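You operate a simulated robot arm through the tools that you are given. There is no shell and no other tool. Be economical: measure what you need, move in short steps, check, and stop when the job is done.

Carry out the task below with a simulated robot arm. There is one attempt and no reset: what you move stays moved.

TASK
Fetch the slide holder marked "R-57" from the top of the slide bench and set it on the wide beige folder.
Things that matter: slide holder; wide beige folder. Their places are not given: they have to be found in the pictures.

It is judged by the outcome, as a careful person would: the job done as asked, and still so three seconds after it is handed in. It fails if anything else is knocked over, pushed out of place, dropped, spilled or broken.

THE ROBOT
A 6-joint arm with a two-finger parallel gripper, fixed in place. Base frame: the origin is at the foot of the arm, x ahead of it, y to its left, z up; the work surface is at about z = 0. Lengths are in mm, angles in degrees, forces in N, time in s.
With the tool pointing down near the work surface it reaches from about 180 to 460 mm from the base axis. Its first joint turns from -70.0 to 70.0 degrees. Payload 1.9 kg.
Tool frame: the origin (TCP) lies between the finger pads and is the grasp point; the fingertips stand 23 mm ahead of it; z points along the fingers, y is the line along which they close. The gripper opens to 94 mm. The fingers are 38 mm wide and 10 mm thick; the gripper's body (54 by 96 mm) begins 39 mm behind the TCP.
Orientation is that of the tool frame in the base frame, as [roll, pitch, yaw] about the fixed x, y, z axes, in that order (R = Rz(yaw) Ry(pitch) Rx(roll)). With the fingers straight down and closing along the base's y, the tool's x points along the base's -x, its y along +y and its z along -z.

THE INTERFACE
- The arm moves only by the tool drive_tool. Its argument "series" is a list of rows, each an object (a shift or turn left out is 0, a gripper value left out holds the last) with "delta_pos": the shift along the tool's x, y, z in m, a list of three; "twist": the turn about the tool's z in degrees; "gripper": the opening in per cent of the stroke, from 0 (shut) to 100 (fully open). In form: [{"delta_pos": [tx, ty, tz], "twist": twist, "gripper": gripper}, ...]. A call has 1 to 8 rows; each row is the pose to reach, as a shift and turn from the pose commanded when the call began, along the tool's axes at that moment. A row lasts 0.2 s, in which the tool goes at most 50 mm and 8.6 degrees; a call with a longer step from one row to the next is refused whole, and so is a gripper value outside its range. A pose out of reach is approached as far as the arm can. The call stops where the force on the tool passes 40 N (or 10 N more than at its start, if that is more) or the arm is blocked; 0.2 s more then pass. The fingers move at their own pace (about 108 mm/s each) and stop on an object; they squeeze with about 30 N. The grip force told is the motor's: it shows also when the fingers shut on nothing. Time passes only in rows, and 0.2 s behind the last, so rows that repeat a pose let the fingers close. It gives the time, the measured TCP pose, the force on the tool (base axes), the opening and the grip force at its end, in the units of the frame above (readings bear some noise), and new pictures: "views" is both (left out), scene, wrist or none.
- Cameras (640 x 400 px; columns grow to the right, rows downward): "scene" is fixed at [58.3, 309.1, 437.8]; the picture's right is [-0.77, -0.64, 0.00], its down [-0.28, 0.34, -0.90] and it looks along [0.57, -0.69, -0.44] (base axes); focal length 334 px, centre (320, 200). "wrist" rides on the gripper at [-39, 0, -44] in the tool frame; the picture's right is [0.00, -1.00, 0.00], its down [0.97, 0.00, -0.24] and it looks along [0.24, 0.00, 0.97] (tool axes); focal length 218 px, centre (320, 200).
- measure_at(camera, pixels): for up to 12 pixels [column, row] of the newest picture of that camera ("zoom" is the newest enlarged one), the place [x, y, z] in the base frame of the surface seen there, good to about 2 mm. No time passes.
- enlarge(camera, box): a new picture of the part [left, top, right, bottom] of that camera's present view, enlarged. No time passes.
- hand_in(): hands the job in; it is judged then, once.

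Work in short steps. Measure before you move; look again where a grasp or a placing could have gone wrong, and mend it. You have 60 turns and 100 pictures in all, the two below and enlarged ones among them. Open the gripper and draw the arm clear of the work before you hand the job in, unless the task says otherwise; then end with one line.

The tools are called after "Request:" by a JSON object that holds its "fn" and its "kwargs". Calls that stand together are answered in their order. drive_tool: Moves the arm, as the interface text tells. Its arguments: {"type":"object","properties":{"series":{"type":"array","items":{"type":"object","properties":{"delta_pos":{"type":"array","items":{"type":"number"}},"twist":{"type":"number"},"gripper":{"type":"number"}}}},"views":{"type":"string","enum":["both","scene","wrist","none"]}},"required":["series"]} The other tools are called the same way: measure_at (camera, pixels) gives the place of the surface under pixels of a picture; enlarge (camera, box) takes an enlarged picture of a part of a camera's view; hand_in () hands the job in.

At the start:

```text
t: 0.0
eef_pos: [259.1, -26.3, 276.9]
tool_rot: [-180.0, 0.1, -180.0]
force: [0.5, 1.1, -0.6]
finger_gap: 93.8
gripper_force: 0.0
```

scene: 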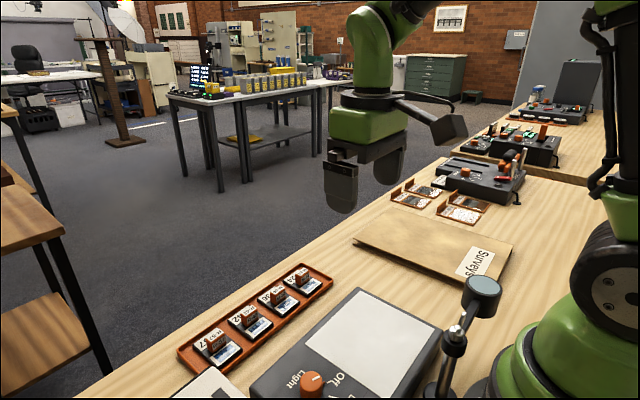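
wrist: 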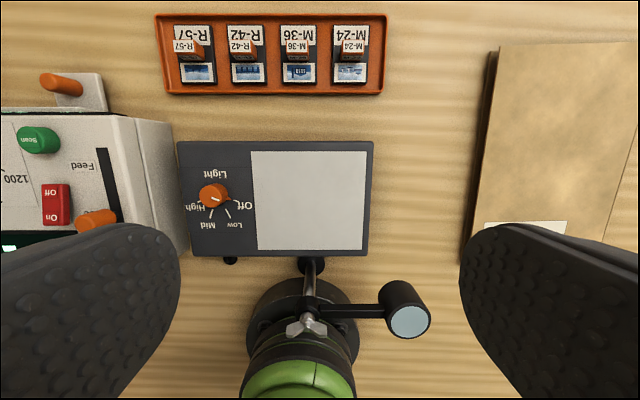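

The wrist view shows a tray with four holders, with R-57 at about (190,55), and the beige folder on the right. I'll enlarge the views and measure.

Request:
{"fn": "enlarge", "kwargs": {"camera": "wrist", "box": [150, 0, 400, 156]}}

Request:
{"fn": "enlarge", "kwargs": {"camera": "scene", "box": [170, 250, 350, 380]}}

Request:
{"fn": "enlarge", "kwargs": {"camera": "scene", "box": [350, 120, 560, 290]}}

Request:
{"fn": "measure_at", "kwargs": {"camera": "wrist", "pixels": [[190, 50], [182, 72], [215, 72], [175, 30], [210, 30], [195, 88], [500, 60], [480, 240], [625, 60], [560, 150], [300, 40], [450, 100]]}}

Request:
{"fn": "measure_at", "kwargs": {"camera": "scene", "pixels": [[216, 338], [212, 350], [360, 242], [400, 215], [510, 245], [490, 283], [440, 240], [485, 180], [410, 198], [465, 212], [220, 360], [250, 317]]}}

```text
2.56 times, centred on (275, 78) of wrist
```

zoom: 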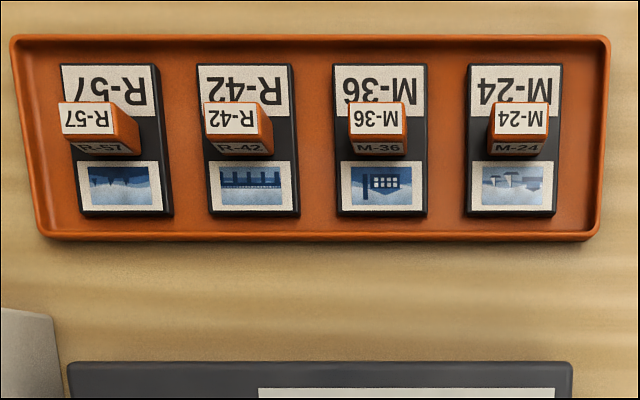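

```text
3.08 times, centred on (260, 315) of scene
```

zoom: 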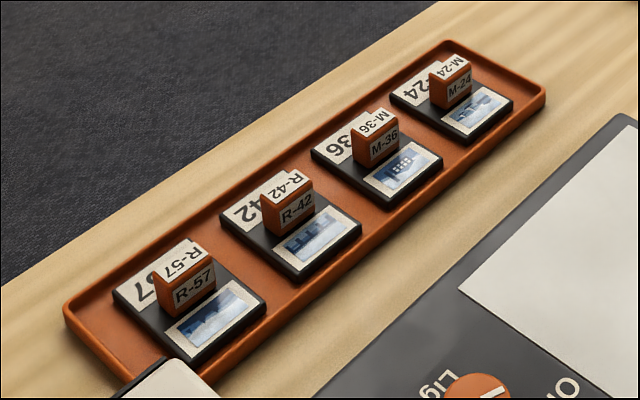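

```text
2.35 times, centred on (455, 205) of scene
```

zoom: 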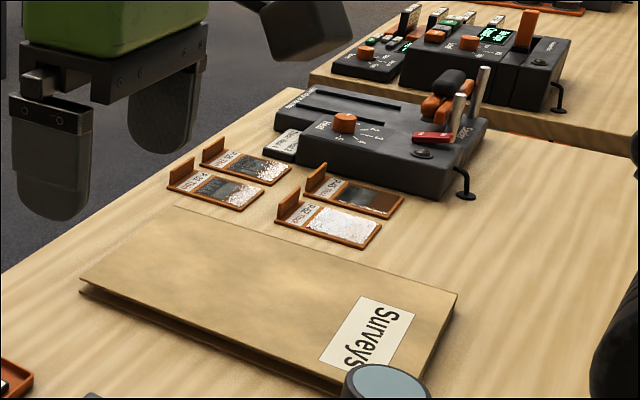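

```text
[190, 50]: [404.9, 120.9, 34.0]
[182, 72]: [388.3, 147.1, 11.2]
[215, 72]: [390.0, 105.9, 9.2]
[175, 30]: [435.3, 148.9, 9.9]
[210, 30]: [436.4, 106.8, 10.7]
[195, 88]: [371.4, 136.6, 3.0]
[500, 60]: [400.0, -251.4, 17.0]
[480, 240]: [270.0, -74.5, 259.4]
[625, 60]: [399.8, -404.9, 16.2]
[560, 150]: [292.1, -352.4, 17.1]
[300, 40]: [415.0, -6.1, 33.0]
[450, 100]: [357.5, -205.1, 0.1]
```

```text
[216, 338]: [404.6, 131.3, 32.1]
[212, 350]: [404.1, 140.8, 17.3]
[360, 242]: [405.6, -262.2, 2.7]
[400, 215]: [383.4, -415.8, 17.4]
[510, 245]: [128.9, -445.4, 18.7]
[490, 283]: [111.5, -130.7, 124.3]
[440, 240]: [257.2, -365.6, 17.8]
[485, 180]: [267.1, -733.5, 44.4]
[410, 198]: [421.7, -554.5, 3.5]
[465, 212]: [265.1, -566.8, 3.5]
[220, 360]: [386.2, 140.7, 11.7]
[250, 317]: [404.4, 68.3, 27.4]
```

R-57 is at about (405,127), with its handle top at z≈34 and its plate at z≈11. Next I measure the handle edges and the neighbouring scanner. I also move over the holder at a safe height, where tool x is base −x, tool y is base +y and tool z is down.

Request:
{"fn": "measure_at", "kwargs": {"camera": "wrist", "pixels": [[175, 43], [192, 43], [175, 50], [192, 50], [60, 85], [60, 130], [150, 130], [90, 80], [100, 100], [40, 140]]}}

Request:
{"fn": "drive_tool", "kwargs": {"series": [{"delta_pos": [-0.03, 0.03, 0.0]}, {"delta_pos": [-0.06, 0.065, 0.0]}, {"delta_pos": [-0.09, 0.1, 0.0]}, {"delta_pos": [-0.115, 0.13, 0.02]}, {"delta_pos": [-0.13, 0.153, 0.06]}, {"delta_pos": [-0.14, 0.155, 0.1]}, {"delta_pos": [-0.14, 0.155, 0.1]}]}}

```text
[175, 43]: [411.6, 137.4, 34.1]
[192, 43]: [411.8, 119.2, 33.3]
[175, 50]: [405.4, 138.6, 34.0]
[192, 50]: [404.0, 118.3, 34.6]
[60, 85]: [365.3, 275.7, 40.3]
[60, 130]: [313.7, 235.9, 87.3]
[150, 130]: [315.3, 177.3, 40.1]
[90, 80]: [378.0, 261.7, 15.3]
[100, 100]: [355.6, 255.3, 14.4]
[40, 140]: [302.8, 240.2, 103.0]
```

```text
t: 1.6
eef_pos: [400.9, 128.4, 177.6]
tool_rot: [-179.9, 0.1, -180.0]
force: [0.0, 0.5, 0.2]
finger_gap: 93.9
gripper_force: 0.0
```

scene: 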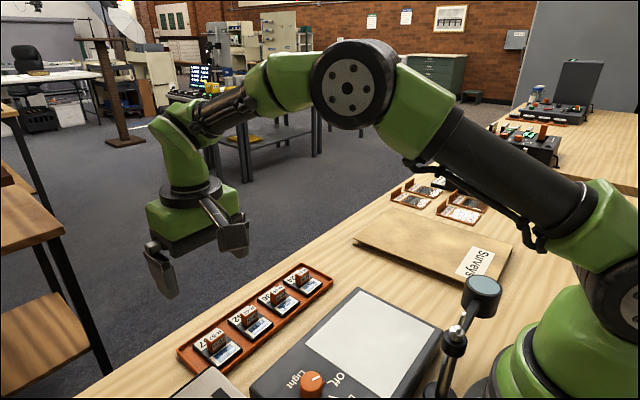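
wrist: 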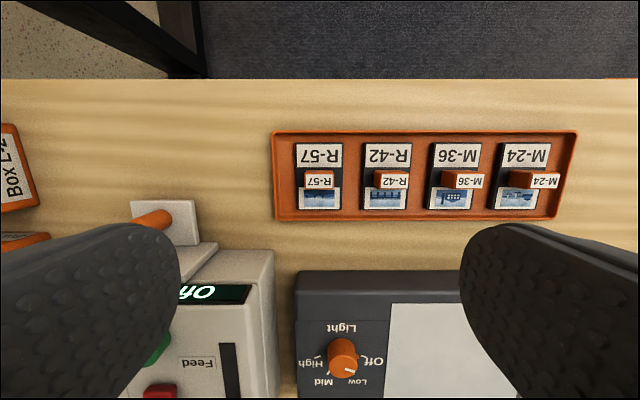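

The tool is now above R-57, with the handle at about (319,181). I measure its edges.

Request:
{"fn": "measure_at", "kwargs": {"camera": "wrist", "pixels": [[306, 181], [332, 181], [319, 176], [319, 186], [319, 172], [299, 150], [340, 150], [319, 205], [200, 250], [265, 255], [190, 230], [160, 220]]}}

Request:
{"fn": "enlarge", "kwargs": {"camera": "wrist", "box": [270, 125, 398, 225]}}

```text
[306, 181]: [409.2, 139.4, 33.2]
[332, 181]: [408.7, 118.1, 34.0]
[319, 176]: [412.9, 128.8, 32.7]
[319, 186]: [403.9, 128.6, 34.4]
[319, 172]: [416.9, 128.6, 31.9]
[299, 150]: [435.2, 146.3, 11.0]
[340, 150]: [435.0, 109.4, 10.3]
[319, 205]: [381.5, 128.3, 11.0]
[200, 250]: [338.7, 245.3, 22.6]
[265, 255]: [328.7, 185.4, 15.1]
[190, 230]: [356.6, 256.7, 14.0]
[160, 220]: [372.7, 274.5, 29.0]
```

```text
4.00 times, centred on (334, 175) of wrist
```

zoom: 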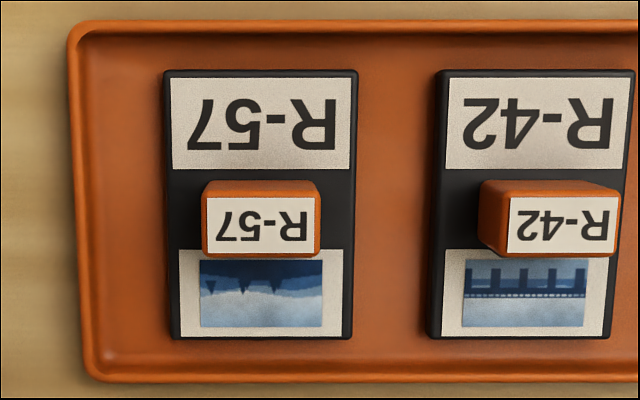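

The handle is centred at about (409,128.6), roughly 24 mm wide in y. I preset the gap to about 54 mm and go down to TCP z≈38, which leaves the tips at about 15, above the plate at 11.

Request:
{"fn": "drive_tool", "kwargs": {"series": [{"delta_pos": [-0.004, 0, 0.0], "gripper": 57}, {"delta_pos": [-0.008, 0, 0.035]}, {"delta_pos": [-0.008, 0, 0.07]}, {"delta_pos": [-0.008, 0, 0.1]}, {"delta_pos": [-0.008, 0, 0.12]}, {"delta_pos": [-0.008, 0, 0.132]}, {"delta_pos": [-0.008, 0, 0.139]}, {"delta_pos": [-0.008, 0, 0.139]}]}}

```text
t: 3.4
eef_pos: [407.0, 128.2, 36.7]
tool_rot: [-179.9, 0.2, 179.9]
force: [0.1, -0.1, -0.5]
finger_gap: 53.5
gripper_force: 0.1
```

scene: 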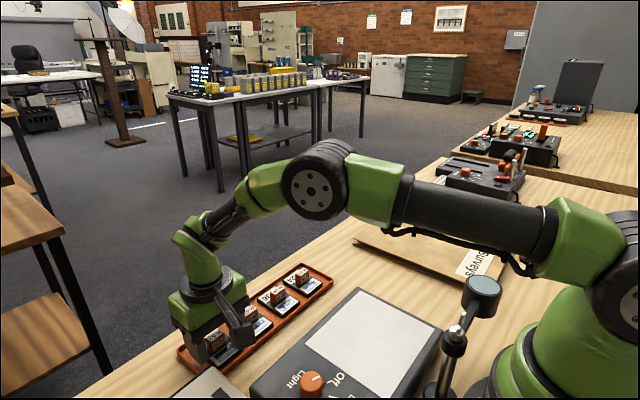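
wrist: 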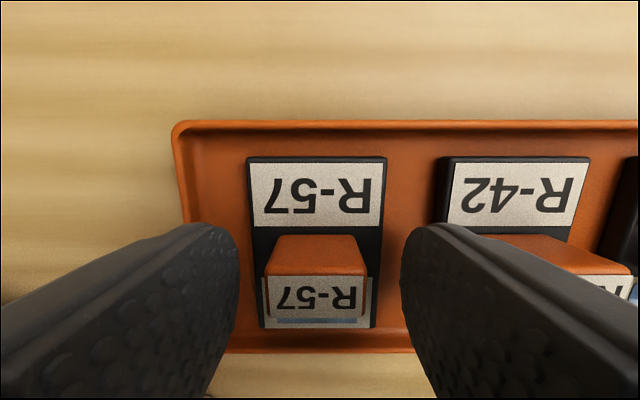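

The handle sits between the fingers, so I close, then lift a little.

Request:
{"fn": "drive_tool", "kwargs": {"series": [{"delta_pos": [0, 0, 0], "gripper": 0}, {"delta_pos": [0, 0, 0]}, {"delta_pos": [0, 0, 0]}, {"delta_pos": [0, 0, -0.015]}, {"delta_pos": [0, 0, -0.05]}, {"delta_pos": [0, 0, -0.09]}, {"delta_pos": [0, 0, -0.13]}, {"delta_pos": [0, 0, -0.13]}]}}

```text
t: 5.2
eef_pos: [406.9, 128.9, 167.4]
tool_rot: [-180.0, 0.1, 180.0]
force: [0.1, 0.1, -0.4]
finger_gap: 25.1
gripper_force: 30.0
```

scene: 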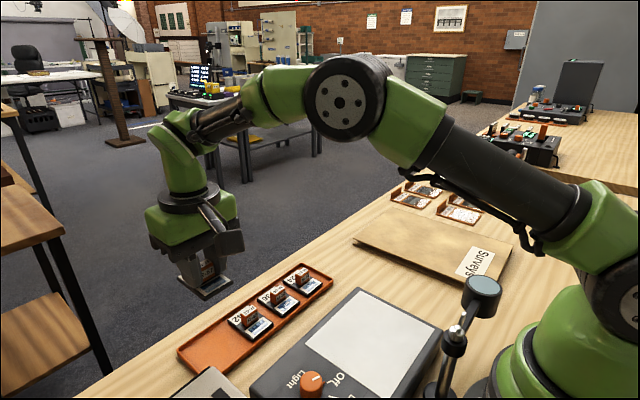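
wrist: 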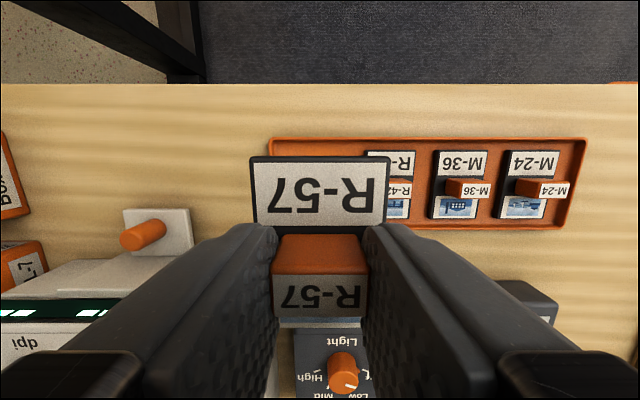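

R-57 is held, with the gap at 25 mm. I carry it over at this height to the folder, toward −y.

Request:
{"fn": "drive_tool", "kwargs": {"series": [{"delta_pos": [0.005, -0.03, 0]}, {"delta_pos": [0.015, -0.065, 0]}, {"delta_pos": [0.025, -0.1, 0]}, {"delta_pos": [0.035, -0.135, 0]}, {"delta_pos": [0.05, -0.17, 0]}, {"delta_pos": [0.065, -0.205, 0]}, {"delta_pos": [0.08, -0.24, 0]}, {"delta_pos": [0.095, -0.27, 0]}]}}

Request:
{"fn": "drive_tool", "kwargs": {"series": [{"delta_pos": [0.01, -0.03, 0]}, {"delta_pos": [0.02, -0.065, 0]}, {"delta_pos": [0.027, -0.1, 0]}, {"delta_pos": [0.027, -0.135, 0]}, {"delta_pos": [0.027, -0.16, 0]}, {"delta_pos": [0.027, -0.169, 0]}, {"delta_pos": [0.027, -0.169, 0]}]}}

```text
t: 7.0
eef_pos: [311.9, -141.8, 167.9]
tool_rot: [-179.8, 0.0, 180.0]
force: [0.4, 0.2, -0.3]
finger_gap: 25.0
gripper_force: 29.9
```

scene: 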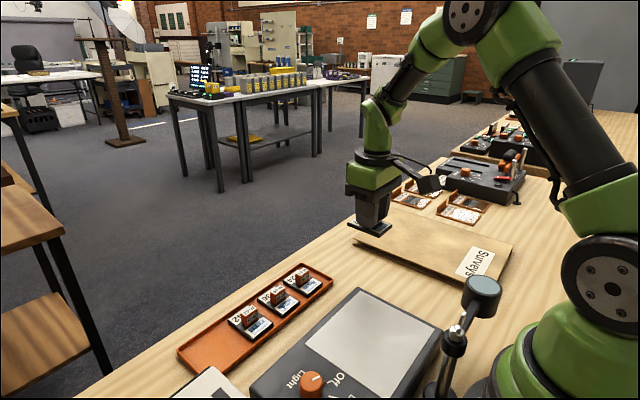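
wrist: 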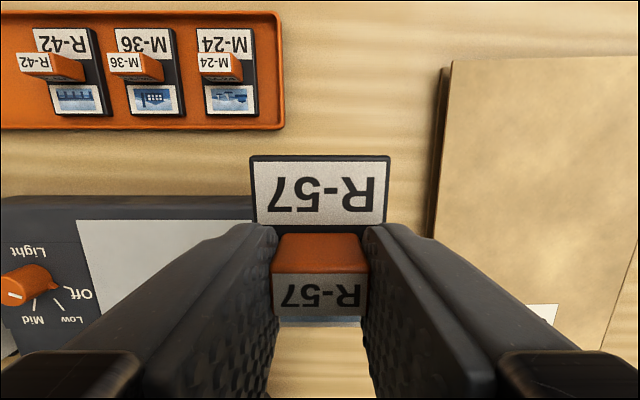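

```text
t: 8.6
eef_pos: [284.8, -310.7, 169.2]
tool_rot: [-180.0, 0.2, -179.9]
force: [0.8, 0.1, -0.5]
finger_gap: 25.0
gripper_force: 29.9
```

scene: 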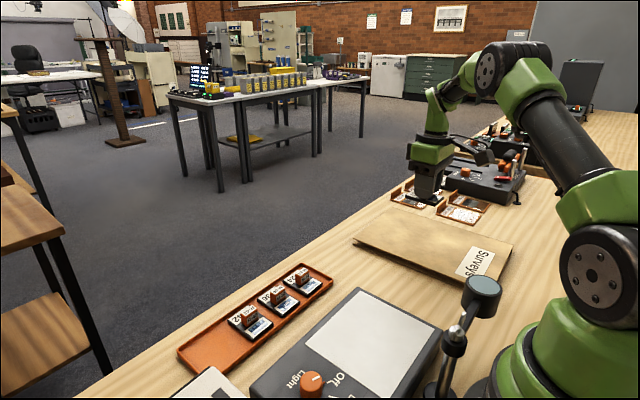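
wrist: 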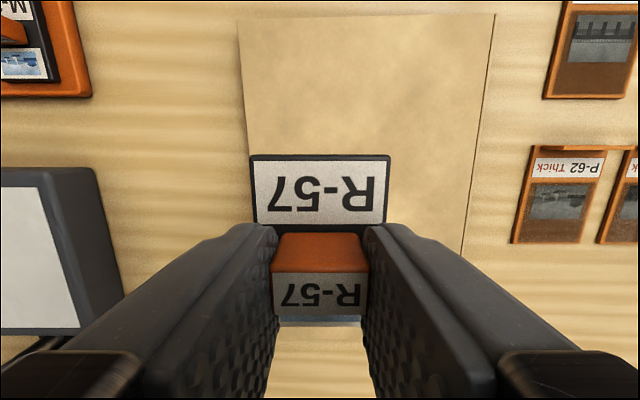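

The tool is now over the folder, whose visible edges are at about columns 243 and 490. I measure those edges and its surface height.

Request:
{"fn": "measure_at", "kwargs": {"camera": "wrist", "pixels": [[246, 60], [247, 130], [488, 60], [475, 150], [464, 235], [370, 22], [440, 250], [310, 100], [420, 180], [420, 100]]}}

Request:
{"fn": "measure_at", "kwargs": {"camera": "scene", "pixels": [[440, 240], [420, 235], [400, 235], [465, 255], [470, 275], [435, 265], [480, 235]]}}

```text
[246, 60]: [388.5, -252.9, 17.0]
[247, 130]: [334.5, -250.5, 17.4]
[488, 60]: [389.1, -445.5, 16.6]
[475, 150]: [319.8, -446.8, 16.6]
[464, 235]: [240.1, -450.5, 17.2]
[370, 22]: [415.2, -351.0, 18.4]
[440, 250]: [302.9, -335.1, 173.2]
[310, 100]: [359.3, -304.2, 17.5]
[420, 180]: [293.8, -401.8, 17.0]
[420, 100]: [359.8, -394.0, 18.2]
```

```text
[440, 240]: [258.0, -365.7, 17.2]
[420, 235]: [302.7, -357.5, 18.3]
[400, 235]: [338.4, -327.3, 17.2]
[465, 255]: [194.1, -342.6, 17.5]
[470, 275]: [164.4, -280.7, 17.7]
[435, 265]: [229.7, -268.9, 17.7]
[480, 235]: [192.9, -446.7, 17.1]
```

The folder spans x 130–420 and y −448 to −250, with its top at z≈17.4. I shift to about (272,−335) and lower; the holder's bottom is about 34 mm below the TCP, so I stop near z≈55 first.

Request:
{"fn": "drive_tool", "kwargs": {"series": [{"delta_pos": [0.007, -0.012, 0]}, {"delta_pos": [0.013, -0.024, 0.01]}, {"delta_pos": [0.013, -0.024, 0.045]}, {"delta_pos": [0.013, -0.024, 0.08]}, {"delta_pos": [0.013, -0.024, 0.1]}, {"delta_pos": [0.013, -0.024, 0.11]}, {"delta_pos": [0.013, -0.024, 0.113]}, {"delta_pos": [0.013, -0.024, 0.113]}]}}

Request:
{"fn": "enlarge", "kwargs": {"camera": "scene", "box": [370, 150, 530, 280]}}

```text
t: 10.4
eef_pos: [272.9, -335.0, 54.1]
tool_rot: [-179.8, 0.1, 179.9]
force: [0.0, 0.7, -1.2]
finger_gap: 25.1
gripper_force: 30.0
```

scene: 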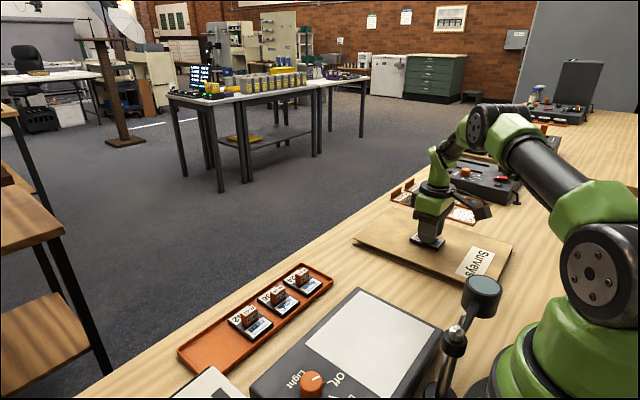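
wrist: 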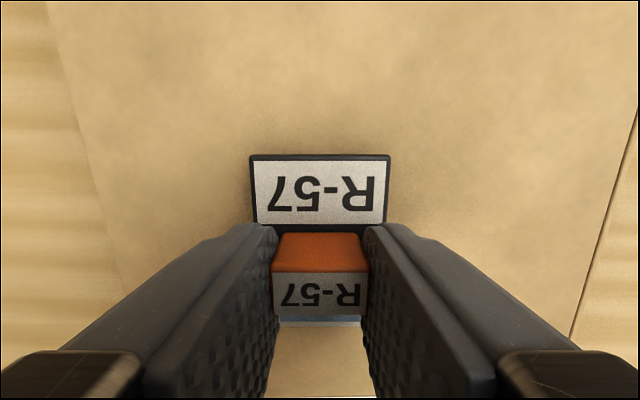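

```text
3.08 times, centred on (450, 215) of scene
```

zoom: 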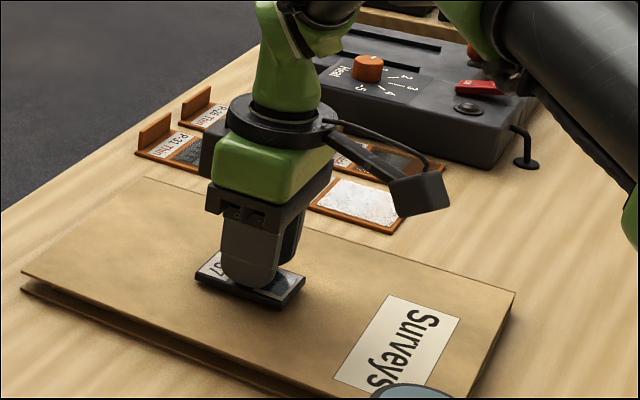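

The holder is just above the folder, so I creep down 2 mm and check the force.

Request:
{"fn": "drive_tool", "kwargs": {"series": [{"delta_pos": [0, 0, 0.001]}, {"delta_pos": [0, 0, 0.002]}, {"delta_pos": [0, 0, 0.002]}], "views": "none"}}

Request:
{"fn": "enlarge", "kwargs": {"camera": "scene", "box": [400, 210, 460, 260]}}

```text
t: 11.2
eef_pos: [273.8, -335.3, 52.5]
tool_rot: [-179.9, 0.1, 180.0]
force: [0.3, 0.1, -1.0]
finger_gap: 25.0
gripper_force: 30.1
```

```text
8.00 times, centred on (430, 235) of scene
```

zoom: 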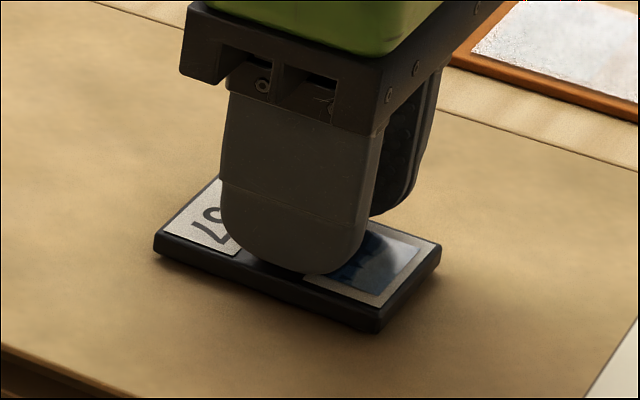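

There's no contact force yet, so I continue down in half-millimetre steps.

Request:
{"fn": "drive_tool", "kwargs": {"series": [{"delta_pos": [0, 0, 0.0005]}, {"delta_pos": [0, 0, 0.001]}, {"delta_pos": [0, 0, 0.001]}], "views": "none"}}

Request:
{"fn": "drive_tool", "kwargs": {"series": [{"delta_pos": [0, 0, 0.0005]}, {"delta_pos": [0, 0, 0.001]}, {"delta_pos": [0, 0, 0.001]}], "views": "none"}}

```text
t: 12.0
eef_pos: [271.7, -335.5, 52.8]
tool_rot: [-179.9, 0.1, -180.0]
force: [0.5, 0.1, 0.4]
finger_gap: 25.2
gripper_force: 30.2
```

```text
t: 12.8
eef_pos: [272.4, -334.6, 51.1]
tool_rot: [-179.9, 0.1, -179.9]
force: [-1.3, 0.5, 3.7]
finger_gap: 25.1
gripper_force: 30.4
```

Force z rose to about +3.7 N, so the holder is resting on the folder. I open modestly and retreat straight up.

Request:
{"fn": "drive_tool", "kwargs": {"series": [{"delta_pos": [0, 0, 0], "gripper": 60}, {"delta_pos": [0, 0, 0]}, {"delta_pos": [0, 0, 0]}, {"delta_pos": [0, 0, -0.02]}, {"delta_pos": [0, 0, -0.06]}, {"delta_pos": [0, 0, -0.1]}, {"delta_pos": [0, 0, -0.14]}, {"delta_pos": [0, 0, -0.14]}]}}

Request:
{"fn": "enlarge", "kwargs": {"camera": "scene", "box": [370, 180, 530, 280]}}

```text
t: 14.6
eef_pos: [273.5, -334.1, 192.0]
tool_rot: [-179.9, 0.1, -180.0]
force: [0.2, 0.1, -0.8]
finger_gap: 56.5
gripper_force: 0.1
```

scene: 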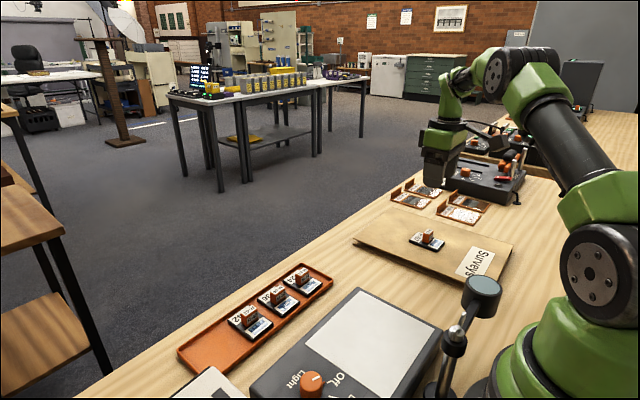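
wrist: 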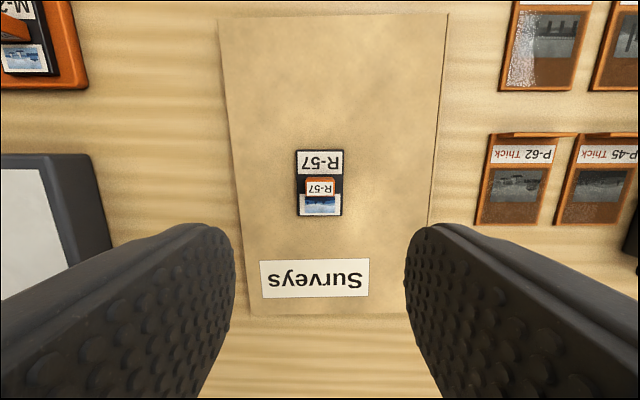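

```text
4.00 times, centred on (450, 230) of scene
```

zoom: 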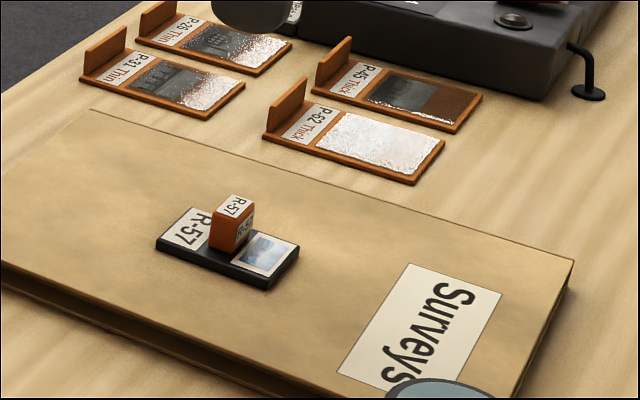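

The R-57 holder lies flat in the middle of the folder, the arm is clear and nothing else has moved. I'm handing in.

Request:
{"fn": "hand_in", "kwargs": {}}

```text
The job is handed in.
```

The R-57 slide holder is flat on the wide beige folder, the gripper is open and clear above it, and nothing else was disturbed; the job is handed in.
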